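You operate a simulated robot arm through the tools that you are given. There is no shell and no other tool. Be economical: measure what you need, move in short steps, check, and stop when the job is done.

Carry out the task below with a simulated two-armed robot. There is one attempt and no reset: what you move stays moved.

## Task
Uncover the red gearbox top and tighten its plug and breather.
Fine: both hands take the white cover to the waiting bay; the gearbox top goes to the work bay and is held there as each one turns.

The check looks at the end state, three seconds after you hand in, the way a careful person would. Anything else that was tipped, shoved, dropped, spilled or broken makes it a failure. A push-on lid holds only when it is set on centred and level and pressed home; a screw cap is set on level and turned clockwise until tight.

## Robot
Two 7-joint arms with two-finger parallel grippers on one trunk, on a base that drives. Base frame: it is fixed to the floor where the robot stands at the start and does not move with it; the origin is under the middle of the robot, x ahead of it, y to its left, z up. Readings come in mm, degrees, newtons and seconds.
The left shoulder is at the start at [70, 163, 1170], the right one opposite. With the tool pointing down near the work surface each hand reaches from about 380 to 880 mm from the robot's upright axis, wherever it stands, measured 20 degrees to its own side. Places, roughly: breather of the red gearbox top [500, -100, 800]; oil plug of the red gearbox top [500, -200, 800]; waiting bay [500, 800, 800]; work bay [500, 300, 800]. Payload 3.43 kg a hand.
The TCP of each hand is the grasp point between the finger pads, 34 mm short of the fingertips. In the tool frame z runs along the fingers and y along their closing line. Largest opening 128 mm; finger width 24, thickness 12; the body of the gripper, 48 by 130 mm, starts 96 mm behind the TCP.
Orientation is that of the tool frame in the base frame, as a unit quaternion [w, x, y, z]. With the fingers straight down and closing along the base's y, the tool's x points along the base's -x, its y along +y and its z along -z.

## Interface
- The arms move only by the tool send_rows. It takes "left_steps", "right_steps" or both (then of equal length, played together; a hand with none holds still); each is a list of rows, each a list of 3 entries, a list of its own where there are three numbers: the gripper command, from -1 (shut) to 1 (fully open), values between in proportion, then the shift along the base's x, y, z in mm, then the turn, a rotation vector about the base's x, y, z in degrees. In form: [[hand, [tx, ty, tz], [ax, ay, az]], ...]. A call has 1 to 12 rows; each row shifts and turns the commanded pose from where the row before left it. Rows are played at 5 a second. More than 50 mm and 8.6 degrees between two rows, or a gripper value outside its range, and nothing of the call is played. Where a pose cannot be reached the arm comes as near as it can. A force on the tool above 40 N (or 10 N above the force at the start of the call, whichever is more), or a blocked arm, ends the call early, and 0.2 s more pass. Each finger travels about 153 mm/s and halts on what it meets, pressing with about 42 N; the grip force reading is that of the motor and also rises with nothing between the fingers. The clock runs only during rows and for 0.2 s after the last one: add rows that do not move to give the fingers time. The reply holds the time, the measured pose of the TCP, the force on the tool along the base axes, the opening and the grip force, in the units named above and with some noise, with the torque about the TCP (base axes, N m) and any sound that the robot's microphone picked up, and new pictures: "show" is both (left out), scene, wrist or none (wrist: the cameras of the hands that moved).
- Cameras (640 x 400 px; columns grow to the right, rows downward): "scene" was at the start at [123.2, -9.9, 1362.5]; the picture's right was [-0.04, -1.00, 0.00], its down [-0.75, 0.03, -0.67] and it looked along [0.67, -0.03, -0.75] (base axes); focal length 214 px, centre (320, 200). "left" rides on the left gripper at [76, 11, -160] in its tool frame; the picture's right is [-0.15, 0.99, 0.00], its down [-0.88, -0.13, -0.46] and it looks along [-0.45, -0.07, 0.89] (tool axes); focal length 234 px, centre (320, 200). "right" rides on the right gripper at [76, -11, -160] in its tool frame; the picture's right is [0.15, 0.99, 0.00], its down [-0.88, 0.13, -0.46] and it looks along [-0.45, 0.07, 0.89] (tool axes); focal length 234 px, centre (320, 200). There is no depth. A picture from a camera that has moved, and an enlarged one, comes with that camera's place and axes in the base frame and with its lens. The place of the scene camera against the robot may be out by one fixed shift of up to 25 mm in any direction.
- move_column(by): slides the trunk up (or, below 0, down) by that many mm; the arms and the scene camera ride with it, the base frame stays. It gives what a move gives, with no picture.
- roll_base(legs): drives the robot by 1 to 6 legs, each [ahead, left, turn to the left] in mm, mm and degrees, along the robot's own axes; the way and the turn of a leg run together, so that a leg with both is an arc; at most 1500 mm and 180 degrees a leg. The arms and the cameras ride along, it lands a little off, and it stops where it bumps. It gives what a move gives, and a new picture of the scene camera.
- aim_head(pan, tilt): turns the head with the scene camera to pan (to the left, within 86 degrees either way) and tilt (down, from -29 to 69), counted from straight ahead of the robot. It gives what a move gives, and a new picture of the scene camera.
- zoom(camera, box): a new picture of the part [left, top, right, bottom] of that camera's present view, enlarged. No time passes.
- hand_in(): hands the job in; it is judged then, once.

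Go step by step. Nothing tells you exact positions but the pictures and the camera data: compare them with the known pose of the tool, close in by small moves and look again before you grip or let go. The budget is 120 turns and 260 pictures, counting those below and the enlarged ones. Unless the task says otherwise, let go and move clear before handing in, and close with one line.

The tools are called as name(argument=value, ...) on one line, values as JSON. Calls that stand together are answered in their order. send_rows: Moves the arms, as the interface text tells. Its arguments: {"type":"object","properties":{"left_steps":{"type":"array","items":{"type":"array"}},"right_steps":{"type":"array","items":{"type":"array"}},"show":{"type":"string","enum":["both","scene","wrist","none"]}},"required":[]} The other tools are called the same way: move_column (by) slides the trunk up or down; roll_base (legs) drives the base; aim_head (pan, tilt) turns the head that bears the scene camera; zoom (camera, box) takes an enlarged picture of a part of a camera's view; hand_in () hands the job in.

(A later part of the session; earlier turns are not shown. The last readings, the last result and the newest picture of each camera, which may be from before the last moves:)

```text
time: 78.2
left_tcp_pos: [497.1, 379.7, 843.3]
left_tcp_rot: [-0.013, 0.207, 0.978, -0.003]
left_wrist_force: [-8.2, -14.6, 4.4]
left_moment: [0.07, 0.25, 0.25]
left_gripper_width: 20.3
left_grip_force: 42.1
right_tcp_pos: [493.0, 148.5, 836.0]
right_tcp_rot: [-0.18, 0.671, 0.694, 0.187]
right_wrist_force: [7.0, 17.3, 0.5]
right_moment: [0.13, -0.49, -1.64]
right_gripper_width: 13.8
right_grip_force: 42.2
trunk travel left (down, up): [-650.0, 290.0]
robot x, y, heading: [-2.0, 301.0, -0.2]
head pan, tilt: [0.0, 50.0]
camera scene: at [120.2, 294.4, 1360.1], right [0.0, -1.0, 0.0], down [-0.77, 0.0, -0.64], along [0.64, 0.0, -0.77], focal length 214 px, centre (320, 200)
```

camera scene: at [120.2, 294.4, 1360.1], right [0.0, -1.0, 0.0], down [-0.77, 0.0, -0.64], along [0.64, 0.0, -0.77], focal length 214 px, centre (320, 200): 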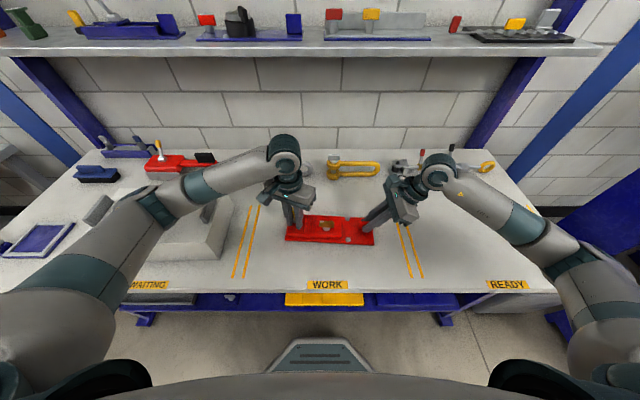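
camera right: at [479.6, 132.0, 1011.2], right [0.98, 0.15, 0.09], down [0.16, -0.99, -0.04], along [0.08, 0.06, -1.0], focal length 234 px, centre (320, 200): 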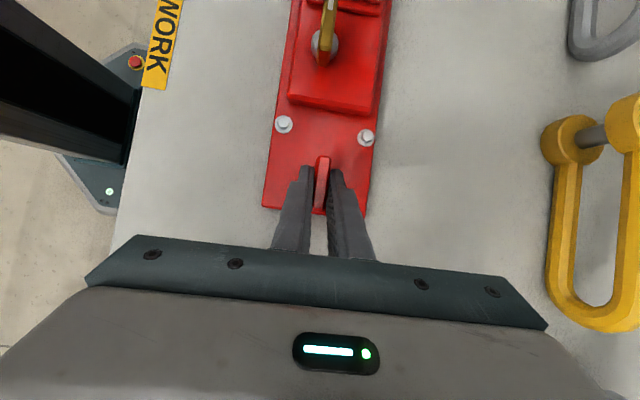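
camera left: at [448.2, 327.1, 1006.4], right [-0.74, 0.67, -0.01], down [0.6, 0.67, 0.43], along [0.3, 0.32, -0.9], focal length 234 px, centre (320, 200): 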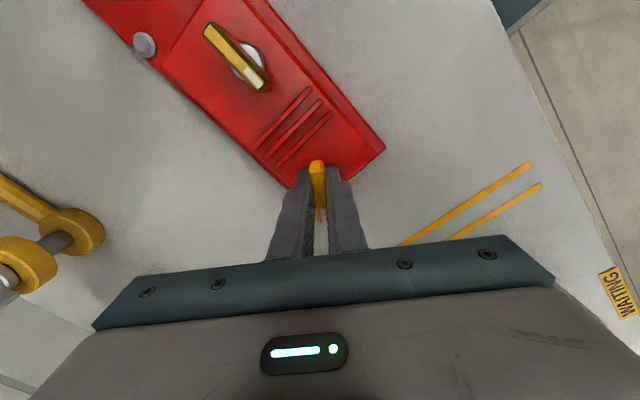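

Torque climbed to about 1.5 N·m and the pads slipped on the wing: the breather appears tight. I open, rise and inspect.

send_rows(left_steps=[[-0.6, [0, 0, 0], [0, 0, 0]], [-0.2, [0, 0, 0], [0, 0, 0]], [-0.2, [0, 0, 20], [0, 0, 0]], [-0.2, [0, 0, 30], [0, 0, 0]], [-0.2, [0, 0, 30], [0, 0, 0]], [-0.2, [0, 0, 0], [0, 0, 0]]], show="both")

zoom(camera="left", box=[220, 60, 420, 220])

zoom(camera="scene", box=[270, 180, 430, 270])

zoom(camera="right", box=[200, 0, 440, 240])

```text
time: 79.6
left_tcp_pos: [498.2, 381.5, 925.4]
left_tcp_rot: [-0.013, 0.205, 0.979, 0.0]
left_wrist_force: [0.8, -0.1, -0.1]
left_moment: [-0.04, -0.02, 0.01]
left_gripper_width: 51.3
left_grip_force: 0.0
right_tcp_pos: [492.6, 146.9, 835.0]
right_tcp_rot: [-0.18, 0.672, 0.694, 0.186]
right_wrist_force: [-4.0, -1.1, 6.6]
right_moment: [-0.55, 0.74, 0.18]
right_gripper_width: 11.9
right_grip_force: 41.7
trunk travel left (down, up): [-650.0, 290.0]
robot x, y, heading: [1.2, 301.3, -0.0]
head pan, tilt: [0.0, 50.0]
camera scene: at [120.0, 294.4, 1360.1], right [0.0, -1.0, 0.0], down [-0.77, 0.0, -0.64], along [0.64, 0.0, -0.77], focal length 214 px, centre (320, 200)
camera left: at [436.3, 421.5, 1086.4], right [0.53, 0.85, -0.01], down [0.77, -0.47, 0.44], along [0.36, -0.24, -0.9], focal length 234 px, centre (320, 200)
```

scene: 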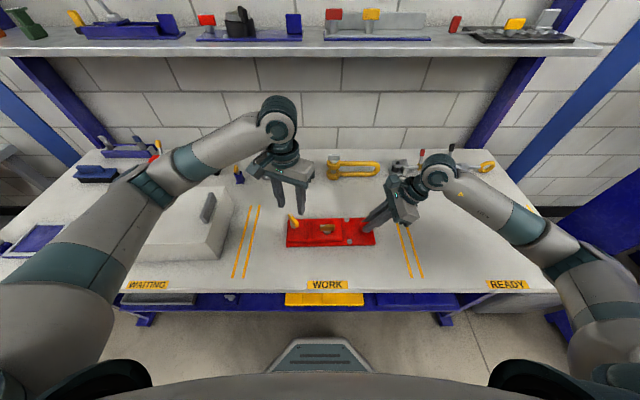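
left: 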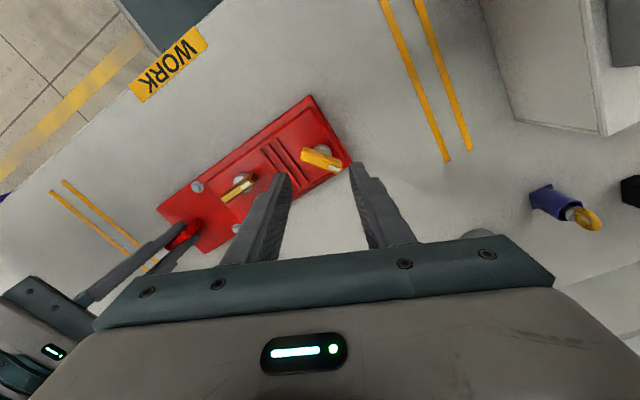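

```text
2.50 times, centred on (320, 140) of left
camera zoom: at [436.3, 421.5, 1086.4], right [0.53, 0.85, -0.01], down [0.77, -0.47, 0.44], along [0.36, -0.24, -0.9], focal length 585 px, centre (320, 350)
```

zoom: 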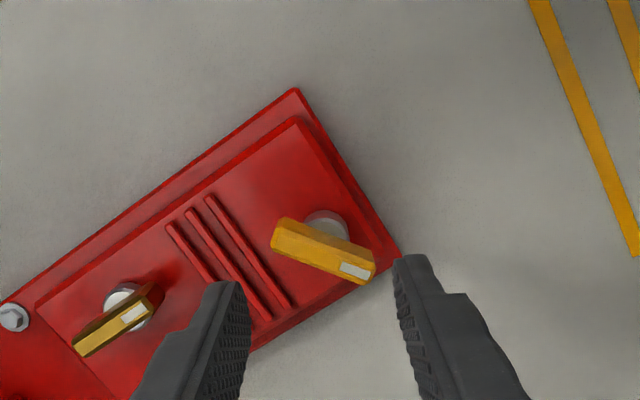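

```text
4.00 times, centred on (350, 225) of scene
camera zoom: at [120.0, 294.4, 1360.1], right [0.0, -1.0, 0.0], down [-0.77, 0.0, -0.64], along [0.64, 0.0, -0.77], focal length 858 px, centre (200, 100)
```

zoom: 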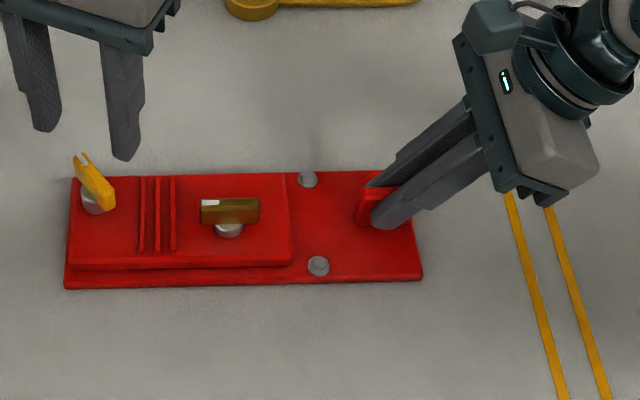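

```text
1.67 times, centred on (320, 120) of right
camera zoom: at [478.9, 131.9, 1011.2], right [0.98, 0.15, 0.09], down [0.16, -0.99, -0.04], along [0.08, 0.05, -1.0], focal length 390 px, centre (320, 333)
```

zoom: 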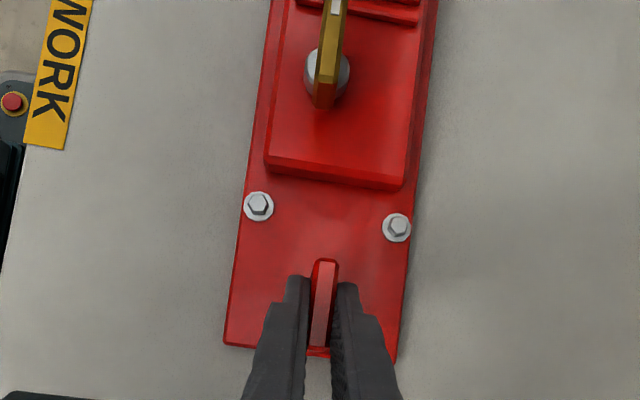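

The breather's wing turned about 50° before it held firm. I regrip in line with it and test with a modest further twist to be sure it is tight.

send_rows(left_steps=[[-0.2, [-0.7, -1, 0], [0, 0, 7.9]], [-0.2, [0, 0, 0], [0, 0, 7.9]], [-0.2, [0, 0, 0], [0, 0, 7.9]], [-0.2, [0, 0, 0], [0, 0, 7.9]], [-0.2, [0, 0, 0], [0, 0, 7.9]], [-0.2, [0, 0, 0], [0, 0, 7.9]], [-0.2, [0, 0, 0], [0, 0, 7.9]], [-0.2, [0, 0, 0], [0, 0, 7.9]], [-0.2, [0, 0, -25], [0, 0, 0]], [-0.2, [0, 0, -25], [0, 0, 0]], [-0.2, [0, 0, -18], [0, 0, 0]], [-0.2, [0, 0, 0], [0, 0, 0]]], show="wrist")

zoom(camera="left", box=[240, 120, 400, 240])

```text
time: 82.2
left_tcp_pos: [497.5, 378.5, 855.3]
left_tcp_rot: [-0.01, -0.338, 0.941, -0.009]
left_wrist_force: [0.0, 0.4, 0.3]
left_moment: [0.0, 0.0, -0.02]
left_gripper_width: 51.0
left_grip_force: 0.0
right_tcp_pos: [492.6, 146.2, 835.2]
right_tcp_rot: [-0.179, 0.673, 0.693, 0.186]
right_wrist_force: [-1.8, -1.1, 3.3]
right_moment: [-0.03, 0.55, 0.13]
right_gripper_width: 11.7
right_grip_force: 41.9
trunk travel left (down, up): [-650.0, 290.0]
robot x, y, heading: [-0.2, 301.7, -0.0]
head pan, tilt: [0.0, 50.0]
camera left: at [433.9, 343.1, 1016.0], right [-0.52, 0.86, -0.01], down [0.77, 0.47, 0.44], along [0.38, 0.22, -0.9], focal length 234 px, centre (320, 200)
```

left: 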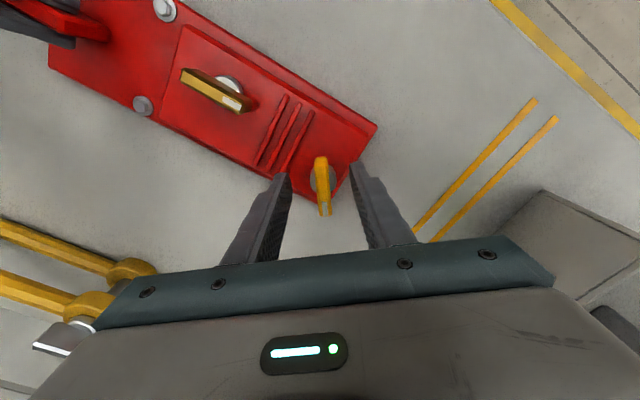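

```text
3.33 times, centred on (320, 180) of left
camera zoom: at [433.9, 343.1, 1016.0], right [-0.52, 0.86, -0.01], down [0.77, 0.47, 0.44], along [0.38, 0.22, -0.9], focal length 781 px, centre (320, 267)
```

zoom: 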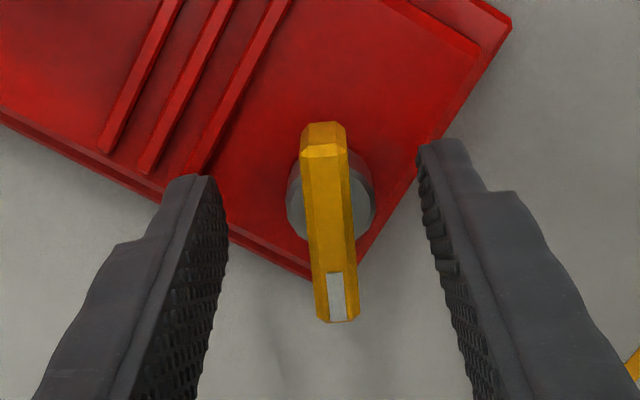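

send_rows(left_steps=[[-0.2, [0.5, 1, -9], [0, 0, 0]], [-0.6, [0, 0, 0], [0, 0, 0]], [-1, [0, 0, 0], [0, 0, 0]], [-1, [0, 0, 0], [0, 0, 0]], [-1, [0, 0, 0], [0, 0, 0]], [-1, [0, 0, 0], [0, 0, -5]], [-1, [0, 0, 0], [0, 0, 0]]], show="none")

send_rows(left_steps=[[-1, [0, 0, 0], [0, 0, -5]], [-1, [0, 0, 0], [0, 0, 0]]], show="none")

send_rows(left_steps=[[-1, [0, 0, 0], [0, 0, -5]], [-1, [0, 0, 0], [0, 0, 0]]], show="none")

```text
time: 83.8
left_tcp_pos: [499.3, 379.1, 845.8]
left_tcp_rot: [-0.01, -0.298, 0.955, -0.007]
left_wrist_force: [2.2, 12.5, 0.4]
left_moment: [0.15, -0.03, 0.8]
left_gripper_width: 10.2
left_grip_force: 42.1
right_tcp_pos: [493.2, 146.5, 834.2]
right_tcp_rot: [-0.179, 0.673, 0.694, 0.185]
right_wrist_force: [1.1, -14.3, 8.9]
right_moment: [-0.05, 0.38, -0.48]
right_gripper_width: 11.7
right_grip_force: 41.5
trunk travel left (down, up): [-650.0, 290.0]
robot x, y, heading: [-1.3, 300.6, 0.2]
head pan, tilt: [0.0, 50.0]
```

```text
time: 84.4
left_tcp_pos: [500.3, 381.6, 848.2]
left_tcp_rot: [-0.011, -0.254, 0.967, -0.006]
left_wrist_force: [3.0, 15.9, 0.4]
left_moment: [0.16, -0.15, 1.12]
left_gripper_width: 12.4
left_grip_force: 42.0
right_tcp_pos: [493.3, 147.0, 834.2]
right_tcp_rot: [-0.179, 0.672, 0.694, 0.185]
right_wrist_force: [-1.3, -18.5, 10.9]
right_moment: [0.01, 0.45, -0.35]
right_gripper_width: 11.7
right_grip_force: 42.2
trunk travel left (down, up): [-650.0, 290.0]
robot x, y, heading: [-1.2, 302.6, 0.0]
head pan, tilt: [0.0, 50.0]
```

```text
time: 85.0
left_tcp_pos: [498.8, 379.9, 846.4]
left_tcp_rot: [-0.012, -0.212, 0.977, -0.007]
left_wrist_force: [2.2, 17.1, -1.4]
left_moment: [0.18, -0.23, 1.22]
left_gripper_width: 14.4
left_grip_force: 42.2
right_tcp_pos: [492.3, 146.4, 833.3]
right_tcp_rot: [-0.179, 0.672, 0.694, 0.186]
right_wrist_force: [-0.5, -19.9, 10.6]
right_moment: [0.38, 0.57, -0.5]
right_gripper_width: 11.7
right_grip_force: 41.8
trunk travel left (down, up): [-650.0, 290.0]
robot x, y, heading: [0.7, 301.8, -0.1]
head pan, tilt: [0.0, 50.0]
```

The torque rises to 1.2 N·m and the wing no longer moves: the breather is tight. I release, rise, and move over the plug at ≈(471, 288) with the hand back near +80°.

send_rows(left_steps=[[-0.6, [0, 0, 0], [0, 0, 0]], [-0.2, [0, 0, 0], [0, 0, 0]], [-0.2, [0, 0, 35], [0, 0, 0]], [-0.2, [0, 0, 40], [0, 0, 0]], [-0.2, [-9, -30, 0], [0, 0, 8]], [-0.2, [-9, -30, 0], [0, 0, 8]], [-0.2, [-9, -31, 0], [0, 0, 8]], [-0.2, [0, 0, 0], [0, 0, 8]], [-0.2, [0, 0, 0], [0, 0, 8]], [-0.2, [0, 0, 0], [0, 0, 8]], [-0.2, [0, 0, 0], [0, 0, 8]], [-0.2, [0, 0, 0], [0, 0, 0]]], show="both")

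zoom(camera="left", box=[220, 80, 420, 240])

zoom(camera="scene", box=[270, 180, 430, 270])

```text
time: 87.6
left_tcp_pos: [482.1, 289.6, 916.1]
left_tcp_rot: [-0.008, -0.646, 0.763, -0.012]
left_wrist_force: [-0.3, -0.1, -0.2]
left_moment: [0.0, 0.01, 0.01]
left_gripper_width: 51.0
left_grip_force: 0.0
left hand out of reach, approached as far as the arm can: row 11
right_tcp_pos: [492.7, 148.0, 835.1]
right_tcp_rot: [-0.179, 0.673, 0.693, 0.186]
right_wrist_force: [-0.2, -0.9, 4.7]
right_moment: [-0.25, 0.43, -0.06]
right_gripper_width: 11.7
right_grip_force: 42.0
trunk travel left (down, up): [-650.0, 290.0]
robot x, y, heading: [0.5, 300.3, -0.1]
head pan, tilt: [0.0, 50.0]
camera scene: at [120.6, 294.4, 1360.1], right [0.0, -1.0, 0.0], down [-0.77, 0.0, -0.64], along [0.64, 0.0, -0.77], focal length 214 px, centre (320, 200)
camera left: at [458.7, 222.2, 1077.6], right [-0.95, 0.31, -0.01], down [0.27, 0.86, 0.43], along [0.14, 0.41, -0.9], focal length 234 px, centre (320, 200)
```

scene: 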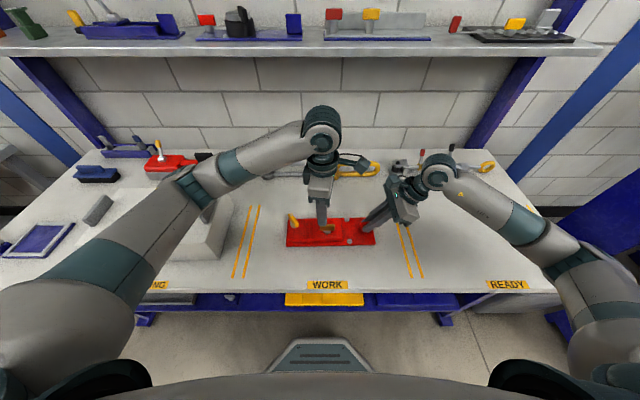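
left: 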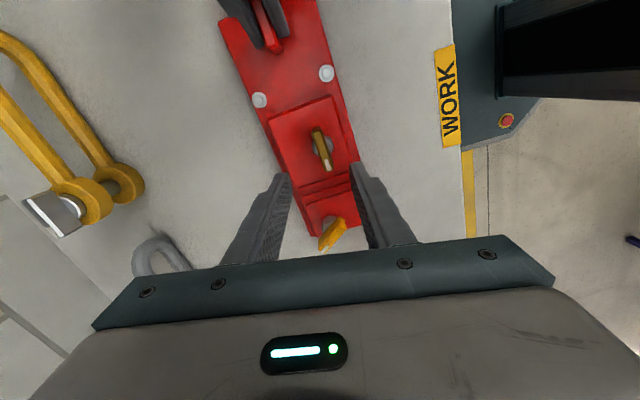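

```text
2.50 times, centred on (320, 160) of left
camera zoom: at [458.7, 222.2, 1077.6], right [-0.95, 0.31, -0.01], down [0.27, 0.86, 0.43], along [0.14, 0.41, -0.9], focal length 585 px, centre (320, 300)
```

zoom: 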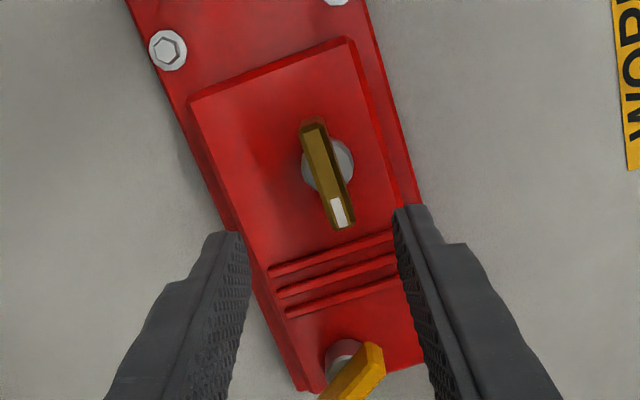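

```text
4.00 times, centred on (350, 225) of scene
camera zoom: at [120.6, 294.4, 1360.1], right [0.0, -1.0, 0.0], down [-0.77, 0.0, -0.64], along [0.64, 0.0, -0.77], focal length 858 px, centre (200, 100)
```

zoom: 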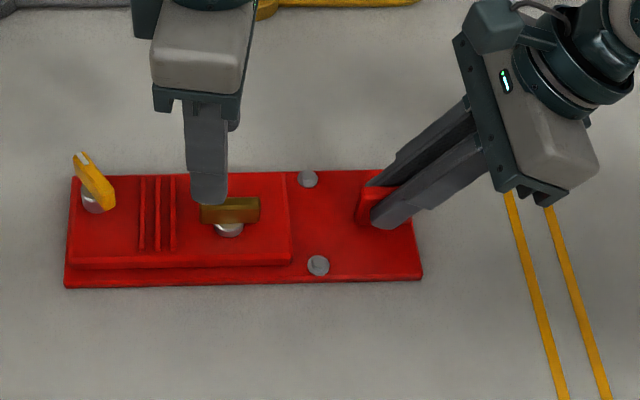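

Breather wing stays at its tightened angle. Plug wing centre is ≈(475, 278), along y. I line up over it.

send_rows(left_steps=[[-0.2, [-4, -6, 0], [0, 0, -3]], [-0.2, [-3, -5.5, -25], [0, 0, 0]], [-0.2, [0, 0, -25], [0, 0, 0]], [-0.2, [0, 0, 0], [0, 0, 0]]], show="both")

zoom(camera="left", box=[240, 100, 400, 220])

zoom(camera="scene", box=[100, 130, 400, 280])

```text
time: 88.6
left_tcp_pos: [479.1, 274.3, 881.1]
left_tcp_rot: [0.006, -0.626, 0.78, -0.016]
left_wrist_force: [-0.9, 0.0, 0.0]
left_moment: [0.01, 0.03, 0.0]
left_gripper_width: 51.2
left_grip_force: 0.1
right_tcp_pos: [487.6, 140.5, 839.6]
right_tcp_rot: [-0.18, 0.671, 0.694, 0.19]
right_wrist_force: [-0.4, -0.1, -4.7]
right_moment: [-0.66, -0.02, 0.02]
right_gripper_width: 11.5
right_grip_force: 42.1
trunk travel left (down, up): [-650.0, 290.0]
robot x, y, heading: [-1.5, 298.4, -0.2]
head pan, tilt: [0.0, 50.0]
camera scene: at [112.2, 285.6, 1363.1], right [0.0, -1.0, -0.01], down [-0.76, 0.01, -0.65], along [0.65, 0.0, -0.76], focal length 214 px, centre (320, 200)
camera left: at [445.2, 205.5, 1041.6], right [-0.93, 0.36, -0.04], down [0.3, 0.84, 0.45], along [0.19, 0.41, -0.89], focal length 234 px, centre (320, 200)
```

scene: 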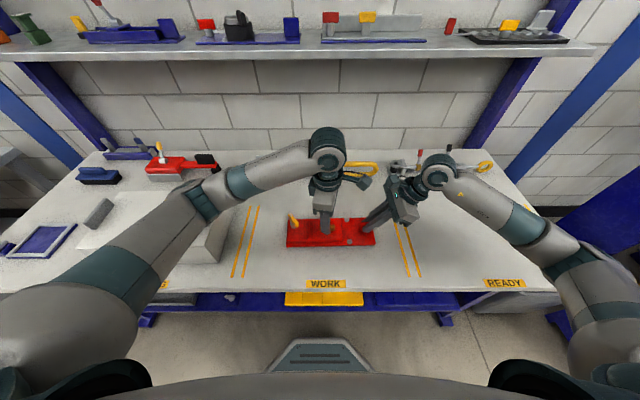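
left: 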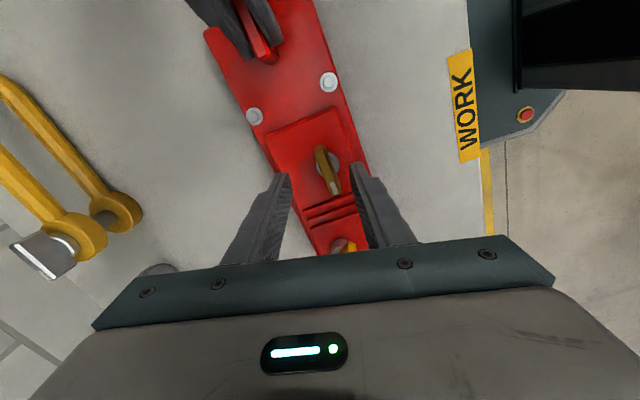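

```text
3.33 times, centred on (320, 160) of left
camera zoom: at [445.2, 205.5, 1041.6], right [-0.93, 0.36, -0.04], down [0.3, 0.84, 0.45], along [0.19, 0.41, -0.89], focal length 781 px, centre (320, 333)
```

zoom: 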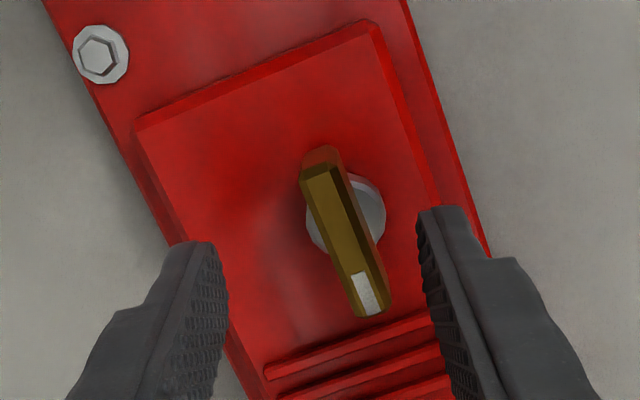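

```text
2.13 times, centred on (250, 205) of scene
camera zoom: at [112.2, 285.6, 1363.1], right [0.0, -1.0, -0.01], down [-0.76, 0.01, -0.65], along [0.65, 0.0, -0.76], focal length 458 px, centre (469, 189)
```

zoom: 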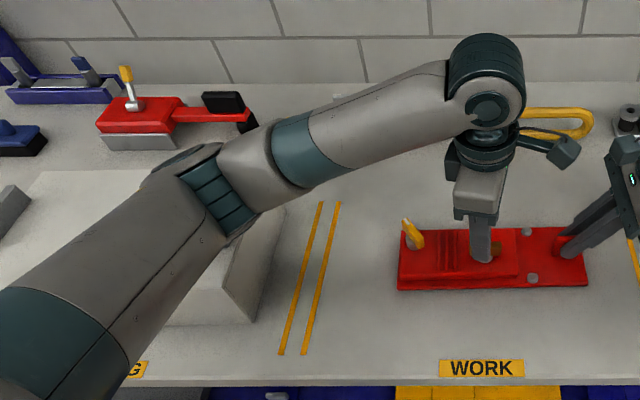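

The robot shifted again: the left elbow is touching the cover's handle once more. I rise immediately, then release the right hand, and reposition further right and higher to keep the elbow clear.

send_rows(left_steps=[[-0.2, [0, 0, 25], [0, 0, 0]], [-0.2, [0, 0, 30], [0, 0, -8]], [-0.2, [0, 0, 30], [0, 0, -8]], [-0.2, [0, 0, 30], [0, 0, -8]], [-0.2, [0, 0, 20], [0, 0, -8]], [-0.2, [0, 0, 0], [0, 0, 0]]], show="scene")

zoom(camera="scene", box=[100, 130, 400, 280])

```text
time: 90.0
left_tcp_pos: [476.7, 276.8, 1002.9]
left_tcp_rot: [-0.01, -0.387, 0.922, -0.007]
left_wrist_force: [-0.6, -0.4, -0.2]
left_moment: [0.01, -0.03, -0.02]
left_gripper_width: 51.3
left_grip_force: 0.0
right_tcp_pos: [491.8, 146.8, 834.3]
right_tcp_rot: [-0.18, 0.672, 0.694, 0.186]
right_wrist_force: [0.6, 3.4, 4.1]
right_moment: [1.16, 0.44, -0.36]
right_gripper_width: 11.6
right_grip_force: 42.2
trunk travel left (down, up): [-650.0, 290.0]
robot x, y, heading: [0.6, 296.7, 0.1]
head pan, tilt: [0.0, 50.0]
camera scene: at [120.8, 294.6, 1360.0], right [0.0, -1.0, 0.0], down [-0.77, 0.0, -0.64], along [0.64, 0.0, -0.77], focal length 214 px, centre (320, 200)
```

scene: 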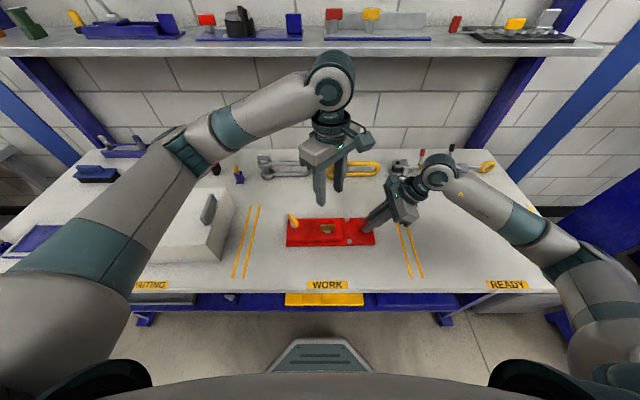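

```text
2.13 times, centred on (250, 205) of scene
camera zoom: at [120.8, 294.6, 1360.0], right [0.0, -1.0, 0.0], down [-0.77, 0.0, -0.64], along [0.64, 0.0, -0.77], focal length 458 px, centre (469, 189)
```

zoom: 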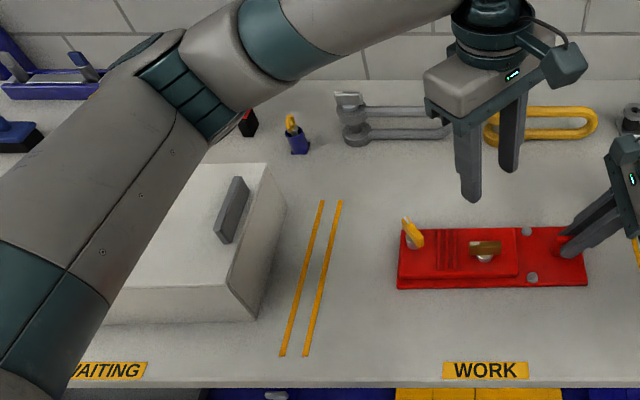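

The cover has not moved and the robot sprang back. Now release the lug, rise, raise the trunk and roll right.

send_rows(right_steps=[[-0.7, [0, 0, 0], [0, 0, 0]], [-0.2, [0, 0, 0], [0, 0, 0]], [-0.2, [0, 0, 0], [0, 0, 0]], [-0.2, [0, 0, 15], [0, 0, 0]], [-0.2, [0, 0, 35], [0, 0, 0]], [-0.2, [0, 0, 30], [0, 0, 0]], [-0.2, [0, 0, 0], [0, 0, 0]]], show="none")

move_column(by=100)

roll_base(legs=[[0, -120, 0]])

```text
time: 91.6
left_tcp_pos: [478.9, 277.2, 1001.5]
left_tcp_rot: [-0.01, -0.387, 0.922, -0.008]
left_wrist_force: [0.0, -0.9, 0.1]
left_moment: [-0.01, 0.01, -0.02]
left_gripper_width: 51.4
left_grip_force: 0.1
right_tcp_pos: [491.9, 148.6, 915.3]
right_tcp_rot: [-0.179, 0.672, 0.694, 0.187]
right_wrist_force: [0.6, 0.3, -1.5]
right_moment: [-0.02, -0.01, 0.02]
right_gripper_width: 51.1
right_grip_force: 0.0
trunk travel left (down, up): [-650.0, 290.0]
robot x, y, heading: [-1.5, 302.7, -0.1]
head pan, tilt: [0.0, 50.0]
```

```text
time: 92.9
left_tcp_pos: [477.0, 278.0, 1102.7]
left_tcp_rot: [-0.01, -0.387, 0.922, -0.008]
left_wrist_force: [-0.5, -0.6, -0.8]
left_moment: [0.03, 0.0, 0.03]
left_gripper_width: 51.3
left_grip_force: 0.1
right_tcp_pos: [493.9, 149.2, 1015.2]
right_tcp_rot: [-0.179, 0.672, 0.694, 0.185]
right_wrist_force: [0.0, 0.1, -0.5]
right_moment: [0.0, 0.04, 0.01]
right_gripper_width: 50.8
right_grip_force: 0.1
trunk travel left (down, up): [-750.0, 190.0]
robot x, y, heading: [-2.6, 303.2, -0.0]
head pan, tilt: [0.0, 50.0]
```

```text
time: 94.2
left_tcp_pos: [477.4, 159.3, 1102.6]
left_tcp_rot: [-0.009, -0.387, 0.922, -0.009]
left_wrist_force: [-0.3, -0.1, 0.3]
left_moment: [0.01, 0.0, -0.01]
left_gripper_width: 51.2
left_grip_force: 0.0
right_tcp_pos: [492.0, 30.9, 1015.8]
right_tcp_rot: [-0.179, 0.672, 0.694, 0.186]
right_wrist_force: [0.2, 0.1, -0.1]
right_moment: [0.01, 0.02, 0.0]
right_gripper_width: 51.6
right_grip_force: 0.1
trunk travel left (down, up): [-750.0, 190.0]
robot x, y, heading: [-1.3, 185.3, -0.1]
head pan, tilt: [0.0, 50.0]
camera scene: at [120.8, 176.8, 1460.1], right [0.0, -1.0, 0.0], down [-0.77, 0.0, -0.64], along [0.64, 0.0, -0.77], focal length 214 px, centre (320, 200)
```

scene: 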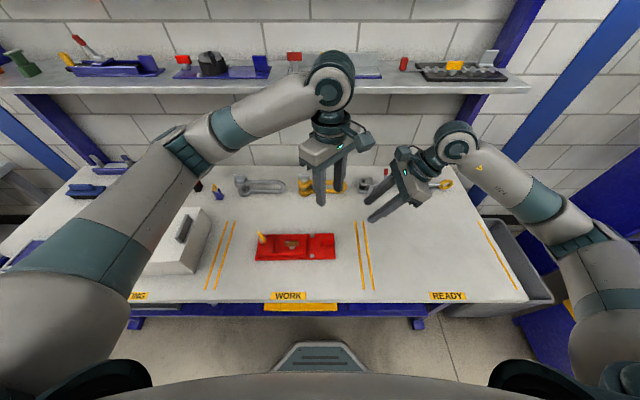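

send_rows(left_steps=[[-0.2, [0, 39.5, 0], [0, 0, 0]], [-0.2, [0, 39.5, 0], [0, 0, 7]], [-0.2, [-1, 39.5, 0], [0, 0, 7]], [-0.2, [-1, 0, -45], [0, 0, 7]], [-0.2, [0, 0, -45], [0, 0, 7]], [-0.2, [0, 0, -45], [0, 0, 7]], [-0.2, [0, 0, 0], [0, 0, 0]]], right_steps=[[-0.2, [0, 39, 0], [0, 0, 0]], [-0.2, [0, 39, 0], [0, 0, 0]], [-0.2, [1, 39, 0], [0, 0, 0]], [-0.2, [0, 0, -42], [0, 0, 0]], [-0.2, [0, 0, -42], [0, 0, 0]], [-0.2, [0, 0, -42], [0, 0, 0]], [-0.2, [0, 0, 0], [0, 0, 0]]])

zoom(camera="right", box=[200, 60, 440, 240])

zoom(camera="left", box=[220, 60, 420, 220])

```text
time: 95.8
left_tcp_pos: [475.7, 276.2, 968.5]
left_tcp_rot: [-0.006, -0.646, 0.763, -0.011]
left_wrist_force: [0.0, 0.5, 0.4]
left_moment: [0.01, -0.02, -0.01]
left_gripper_width: 51.3
left_grip_force: 0.0
right_tcp_pos: [495.7, 149.9, 890.6]
right_tcp_rot: [-0.179, 0.672, 0.694, 0.186]
right_wrist_force: [0.5, 0.2, 0.5]
right_moment: [0.03, 0.01, 0.01]
right_gripper_width: 51.2
right_grip_force: 0.0
trunk travel left (down, up): [-750.0, 190.0]
robot x, y, heading: [-5.5, 186.3, -0.1]
head pan, tilt: [0.0, 50.0]
camera scene: at [120.6, 175.5, 1460.1], right [0.0, -1.0, 0.0], down [-0.77, 0.0, -0.64], along [0.64, 0.0, -0.77], focal length 214 px, centre (320, 200)
camera right: at [481.9, 133.5, 1066.0], right [0.98, 0.15, 0.09], down [0.16, -0.99, -0.04], along [0.08, 0.06, -1.0], focal length 234 px, centre (320, 200)
camera left: at [449.7, 208.1, 1128.6], right [-0.95, 0.3, -0.01], down [0.27, 0.86, 0.44], along [0.14, 0.41, -0.9], focal length 234 px, centre (320, 200)
```

scene: 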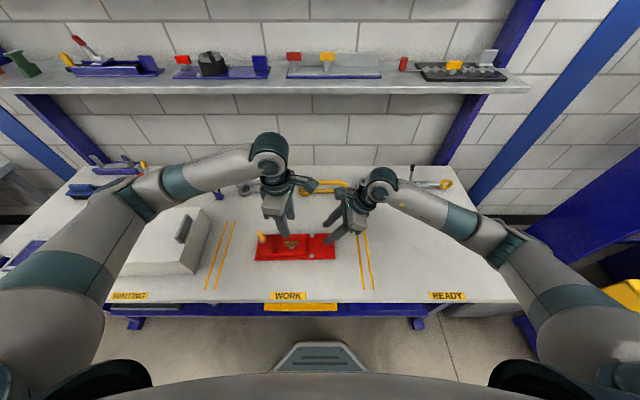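
right: 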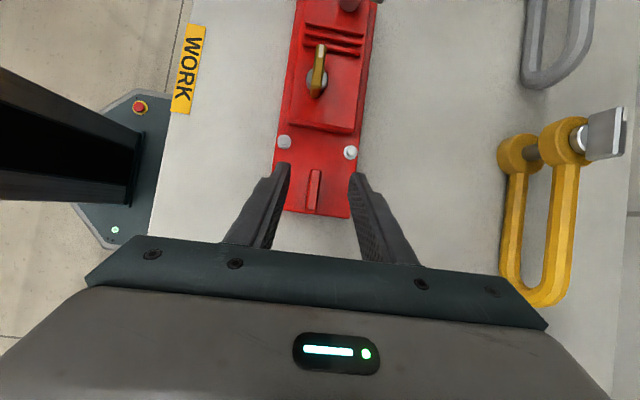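
left: 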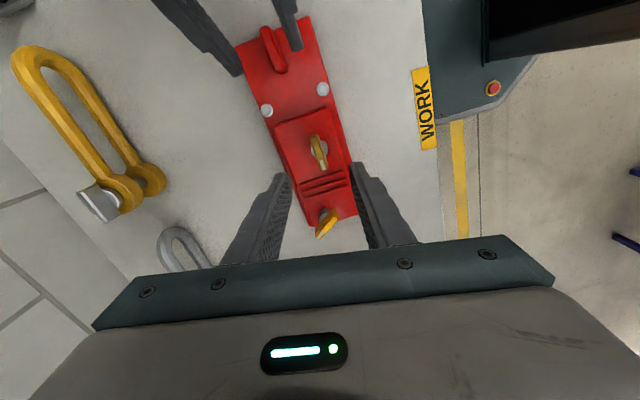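

```text
2.22 times, centred on (320, 150) of right
camera zoom: at [481.9, 133.5, 1066.0], right [0.98, 0.15, 0.09], down [0.16, -0.99, -0.04], along [0.08, 0.06, -1.0], focal length 520 px, centre (320, 311)
```

zoom: 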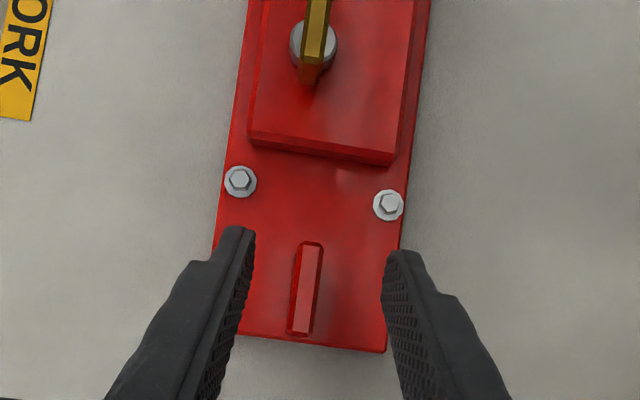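

```text
2.50 times, centred on (320, 140) of left
camera zoom: at [449.7, 208.1, 1128.6], right [-0.95, 0.3, -0.01], down [0.27, 0.86, 0.44], along [0.14, 0.41, -0.9], focal length 585 px, centre (320, 350)
```

zoom: 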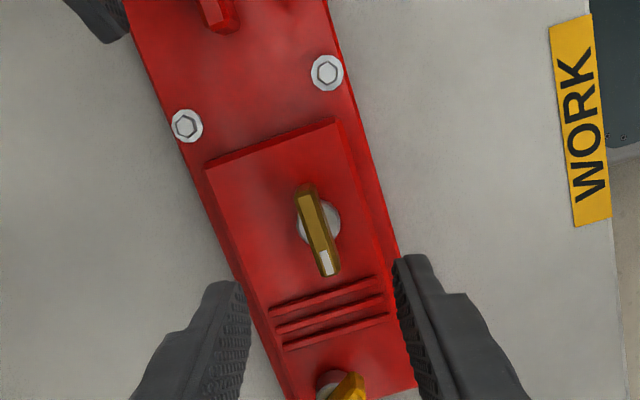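

Both reach here with the elbow well away from the cover. Right hand grips the lug again.

send_rows(right_steps=[[-0.2, [-2, 0, -25], [0, 0, 0]], [-0.2, [0, 0, -20], [0, 0, 0]], [-0.2, [0, 0, -11], [0, 0, 0]], [-0.5, [0, 0, 0], [0, 0, 0]], [-1, [0, 0, 0], [0, 0, 0]], [-1, [0, 0, 0], [0, 0, 0]], [-1, [0, 0, 0], [0, 0, 0]]], show="none")

send_rows(left_steps=[[-0.2, [-1, 1, -40], [0, 0, 4]], [-0.2, [0, 0, -40], [0, 0, 4]], [-0.2, [0, 0, -28], [0, 0, 0]], [-0.2, [0, 0, 0], [0, 0, 0]]], show="both")

zoom(camera="left", box=[240, 100, 400, 220])

```text
time: 97.3
left_tcp_pos: [475.1, 276.7, 967.2]
left_tcp_rot: [-0.007, -0.647, 0.763, -0.011]
left_wrist_force: [0.8, 0.2, -0.4]
left_moment: [-0.01, -0.02, 0.0]
left_gripper_width: 51.1
left_grip_force: 0.1
right_tcp_pos: [492.2, 149.1, 833.3]
right_tcp_rot: [-0.179, 0.673, 0.693, 0.186]
right_wrist_force: [0.8, 0.5, 3.2]
right_moment: [0.32, 0.33, -0.39]
right_gripper_width: 11.8
right_grip_force: 41.9
trunk travel left (down, up): [-750.0, 190.0]
robot x, y, heading: [-0.2, 184.6, 0.1]
head pan, tilt: [0.0, 50.0]
```

```text
time: 98.3
left_tcp_pos: [474.6, 280.0, 857.1]
left_tcp_rot: [-0.006, -0.698, 0.716, -0.011]
left_wrist_force: [-0.2, -0.9, -0.7]
left_moment: [0.01, 0.0, -0.03]
left_gripper_width: 51.2
left_grip_force: 0.1
right_tcp_pos: [490.9, 148.3, 833.0]
right_tcp_rot: [-0.178, 0.673, 0.693, 0.186]
right_wrist_force: [1.6, -0.5, 4.3]
right_moment: [0.13, 0.42, -0.34]
right_gripper_width: 11.8
right_grip_force: 42.2
trunk travel left (down, up): [-750.0, 190.0]
robot x, y, heading: [-0.9, 183.6, 0.0]
head pan, tilt: [0.0, 50.0]
camera scene: at [120.6, 176.2, 1460.1], right [0.0, -1.0, 0.0], down [-0.77, 0.0, -0.64], along [0.64, 0.0, -0.77], focal length 214 px, centre (320, 200)
camera left: at [459.1, 209.1, 1018.8], right [-0.99, 0.17, -0.01], down [0.15, 0.89, 0.44], along [0.08, 0.43, -0.9], focal length 234 px, centre (320, 200)
```

scene: 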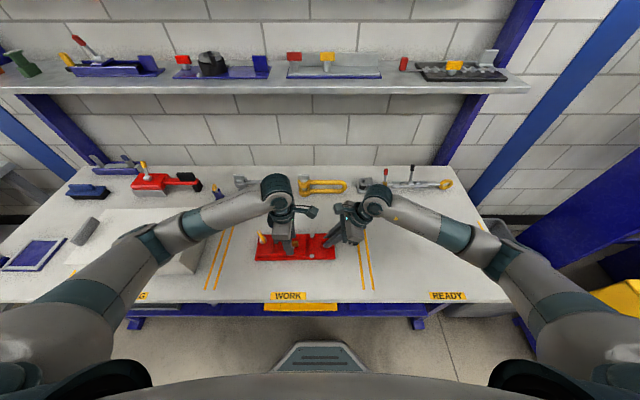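
left: 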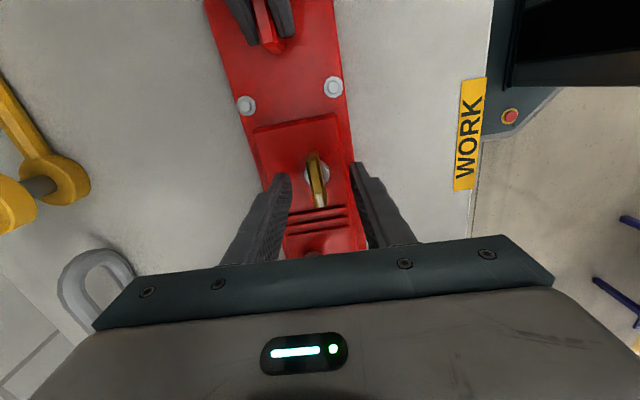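

```text
3.33 times, centred on (320, 160) of left
camera zoom: at [459.1, 209.1, 1018.8], right [-0.99, 0.17, -0.01], down [0.15, 0.89, 0.44], along [0.08, 0.43, -0.9], focal length 781 px, centre (320, 333)
```

zoom: 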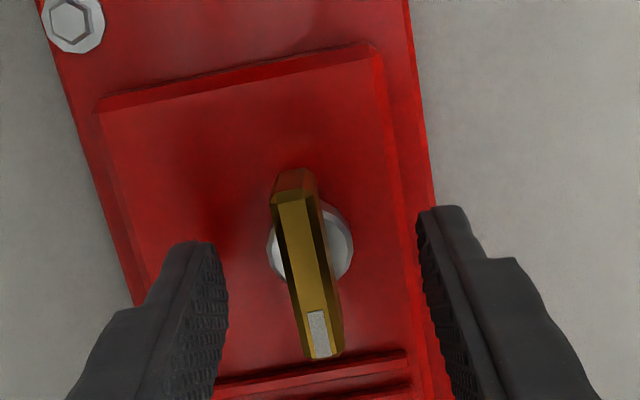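

Well aligned over the plug (centre 475, 280). Lower, grip, and turn clockwise in checked increments.

send_rows(left_steps=[[-0.2, [0.7, 0, -7], [0, 0, 0]], [-0.2, [0, 0, -4], [0, 0, 0]], [-0.6, [0, 0, 0], [0, 0, 0]], [-1, [0, 0, 0], [0, 0, 0]], [-1, [0, 0, 0], [0, 0, 0]], [-1, [0, 0, 0], [0, 0, 0]]], show="none")

send_rows(left_steps=[[-1, [0, 0, -0.2], [0, 0, -8]], [-1, [0, 0, -0.2], [0, 0, -8]], [-1, [0, 0, 0], [0, 0, 0]]], show="none")

send_rows(left_steps=[[-1, [0, 0, -0.2], [0, 0, -8]], [-1, [0, 0, -0.2], [0, 0, -8]], [-1, [0, 0, 0], [0, 0, 0]]], show="wrist")

```text
time: 99.8
left_tcp_pos: [474.9, 280.4, 848.5]
left_tcp_rot: [-0.006, -0.698, 0.716, -0.011]
left_wrist_force: [5.1, 0.9, 1.0]
left_moment: [0.14, -0.19, 0.03]
left_gripper_width: 10.5
left_grip_force: 41.3
right_tcp_pos: [491.4, 148.4, 832.9]
right_tcp_rot: [-0.179, 0.672, 0.694, 0.185]
right_wrist_force: [-5.0, -0.2, 9.5]
right_moment: [-0.36, 0.68, 0.5]
right_gripper_width: 11.8
right_grip_force: 42.0
trunk travel left (down, up): [-750.0, 190.0]
robot x, y, heading: [-3.4, 182.0, -0.2]
head pan, tilt: [0.0, 50.0]
```

```text
time: 100.5
left_tcp_pos: [474.8, 280.3, 847.7]
left_tcp_rot: [-0.007, -0.591, 0.807, -0.01]
left_wrist_force: [8.4, 5.7, -5.7]
left_moment: [1.12, -0.46, 0.05]
left_gripper_width: 10.4
left_grip_force: 41.7
right_tcp_pos: [491.1, 149.0, 832.8]
right_tcp_rot: [-0.18, 0.672, 0.695, 0.185]
right_wrist_force: [-8.4, -4.6, 13.2]
right_moment: [0.13, 0.95, 0.69]
right_gripper_width: 11.6
right_grip_force: 42.4
trunk travel left (down, up): [-750.0, 190.0]
robot x, y, heading: [-2.1, 182.1, -0.0]
head pan, tilt: [0.0, 50.0]
```

```text
time: 101.3
left_tcp_pos: [475.4, 280.0, 848.0]
left_tcp_rot: [-0.009, -0.473, 0.881, -0.009]
left_wrist_force: [9.7, 9.6, -11.2]
left_moment: [1.0, -0.74, 0.01]
left_gripper_width: 10.7
left_grip_force: 42.2
right_tcp_pos: [491.3, 149.3, 834.6]
right_tcp_rot: [-0.179, 0.672, 0.694, 0.185]
right_wrist_force: [-10.3, -7.2, 16.9]
right_moment: [0.45, 1.18, 1.27]
right_gripper_width: 11.9
right_grip_force: 41.7
trunk travel left (down, up): [-750.0, 190.0]
robot x, y, heading: [0.7, 186.0, 0.1]
head pan, tilt: [0.0, 50.0]
camera left: at [424.3, 227.2, 1009.2], right [-0.74, 0.67, -0.01], down [0.6, 0.67, 0.44], along [0.3, 0.32, -0.9], focal length 234 px, centre (320, 200)
```

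left: 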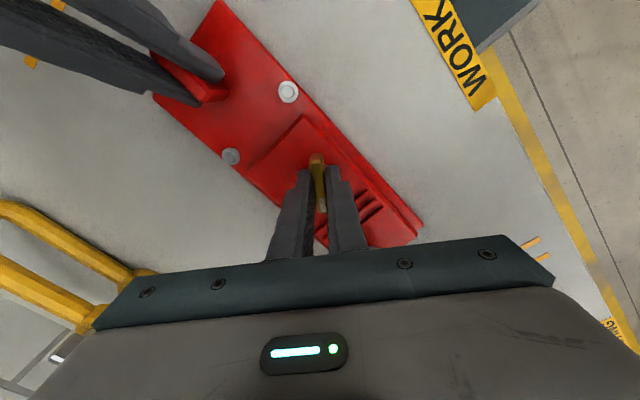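

It turns freely. I ease the small side load and follow the thread down while turning on.

send_rows(left_steps=[[-1, [0.7, 0.7, -1.2], [0, 0, -8]], [-1, [0, 0, -0.3], [0, 0, -8]], [-1, [0, 0, 0], [0, 0, 0]]], show="none")

send_rows(left_steps=[[-1, [0, 0, -0.3], [0, 0, -8]], [-1, [0, 0, 0], [0, 0, 0]]], show="none")

send_rows(left_steps=[[-1, [0, 0, -0.3], [0, 0, -6]], [-1, [0, 0, 0], [0, 0, 0]]], show="none")

```text
time: 102.2
left_tcp_pos: [475.4, 280.0, 847.3]
left_tcp_rot: [-0.01, -0.345, 0.939, -0.01]
left_wrist_force: [4.4, 4.7, 4.4]
left_moment: [0.66, -0.37, -0.03]
left_gripper_width: 10.0
left_grip_force: 42.5
right_tcp_pos: [492.2, 147.4, 832.8]
right_tcp_rot: [-0.179, 0.672, 0.694, 0.185]
right_wrist_force: [-3.8, -2.2, 8.9]
right_moment: [-0.04, 1.04, 1.01]
right_gripper_width: 11.6
right_grip_force: 41.5
trunk travel left (down, up): [-750.0, 190.0]
robot x, y, heading: [-3.2, 185.5, -0.1]
head pan, tilt: [0.0, 50.0]
```

```text
time: 102.8
left_tcp_pos: [475.9, 278.8, 848.1]
left_tcp_rot: [-0.009, -0.28, 0.96, -0.008]
left_wrist_force: [5.4, -0.5, 17.2]
left_moment: [0.48, 0.22, 1.07]
left_gripper_width: 11.6
left_grip_force: 41.6
right_tcp_pos: [490.7, 147.9, 834.2]
right_tcp_rot: [-0.179, 0.672, 0.694, 0.185]
right_wrist_force: [-3.3, 1.8, 3.3]
right_moment: [-0.6, 0.54, 0.1]
right_gripper_width: 11.9
right_grip_force: 41.9
trunk travel left (down, up): [-750.0, 190.0]
robot x, y, heading: [-1.6, 182.0, -0.1]
head pan, tilt: [0.0, 50.0]
```

```text
time: 103.3
left_tcp_pos: [476.4, 279.0, 848.0]
left_tcp_rot: [-0.009, -0.23, 0.973, -0.009]
left_wrist_force: [7.2, -6.6, 22.0]
left_moment: [-0.38, 0.26, 1.16]
left_gripper_width: 14.4
left_grip_force: 42.3
right_tcp_pos: [492.2, 148.9, 834.2]
right_tcp_rot: [-0.18, 0.672, 0.694, 0.186]
right_wrist_force: [-2.1, 5.0, -0.4]
right_moment: [-0.92, 0.38, -0.13]
right_gripper_width: 11.5
right_grip_force: 42.4
trunk travel left (down, up): [-750.0, 190.0]
robot x, y, heading: [-0.6, 184.9, 0.2]
head pan, tilt: [0.0, 50.0]
```

The plug stopped at the same ~50° angle with torque over 1.1 N·m. I open, realign by +13° in place, regrip and give one confirming twist.

send_rows(left_steps=[[-0.6, [0, 0, 1], [0, 0, 0]], [-0.2, [0, 0, 0], [0, 0, 0]], [-0.2, [0, 0, 0], [0, 0, 7]], [-0.2, [0, 0, 0], [0, 0, 6]], [-0.6, [0, 0, 0], [0, 0, 0]], [-1, [0, 0, 0], [0, 0, 0]], [-1, [0, 0, 0], [0, 0, 0]], [-1, [0, 0, 0], [0, 0, 0]]], show="none")

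send_rows(left_steps=[[-1, [0, 0, 0], [0, 0, -8]], [-1, [0, 0, 0], [0, 0, -5]], [-1, [0, 0, 0], [0, 0, -4]], [-1, [0, 0, 0], [0, 0, 0]]], show="wrist")

```text
time: 105.2
left_tcp_pos: [475.0, 279.6, 847.3]
left_tcp_rot: [-0.01, -0.339, 0.941, -0.008]
left_wrist_force: [3.7, -6.2, -0.2]
left_moment: [0.13, -0.12, 0.01]
left_gripper_width: 10.5
left_grip_force: 42.2
right_tcp_pos: [492.1, 148.1, 833.4]
right_tcp_rot: [-0.18, 0.672, 0.694, 0.186]
right_wrist_force: [-4.4, 4.5, 7.8]
right_moment: [-0.64, 0.61, 0.42]
right_gripper_width: 11.6
right_grip_force: 41.7
trunk travel left (down, up): [-750.0, 190.0]
robot x, y, heading: [-2.8, 182.6, 0.2]
head pan, tilt: [0.0, 50.0]
```

```text
time: 106.2
left_tcp_pos: [475.2, 279.8, 846.4]
left_tcp_rot: [-0.011, -0.196, 0.981, -0.006]
left_wrist_force: [11.1, -3.7, -4.4]
left_moment: [-0.51, -0.5, 1.24]
left_gripper_width: 16.0
left_grip_force: 41.6
right_tcp_pos: [491.1, 148.1, 833.1]
right_tcp_rot: [-0.18, 0.672, 0.694, 0.186]
right_wrist_force: [-9.3, 2.3, 12.8]
right_moment: [0.68, 0.78, 0.25]
right_gripper_width: 11.6
right_grip_force: 41.6
trunk travel left (down, up): [-750.0, 190.0]
robot x, y, heading: [-0.6, 183.5, -0.1]
head pan, tilt: [0.0, 50.0]
camera left: at [404.1, 264.3, 1008.2], right [-0.24, 0.97, -0.01], down [0.87, 0.23, 0.44], along [0.43, 0.1, -0.9], focal length 234 px, centre (320, 200)
```

left: 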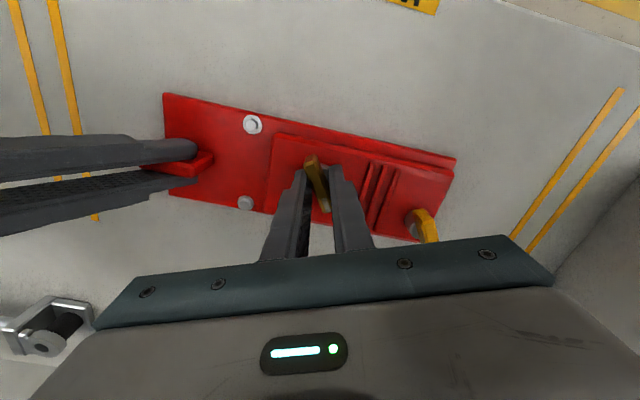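

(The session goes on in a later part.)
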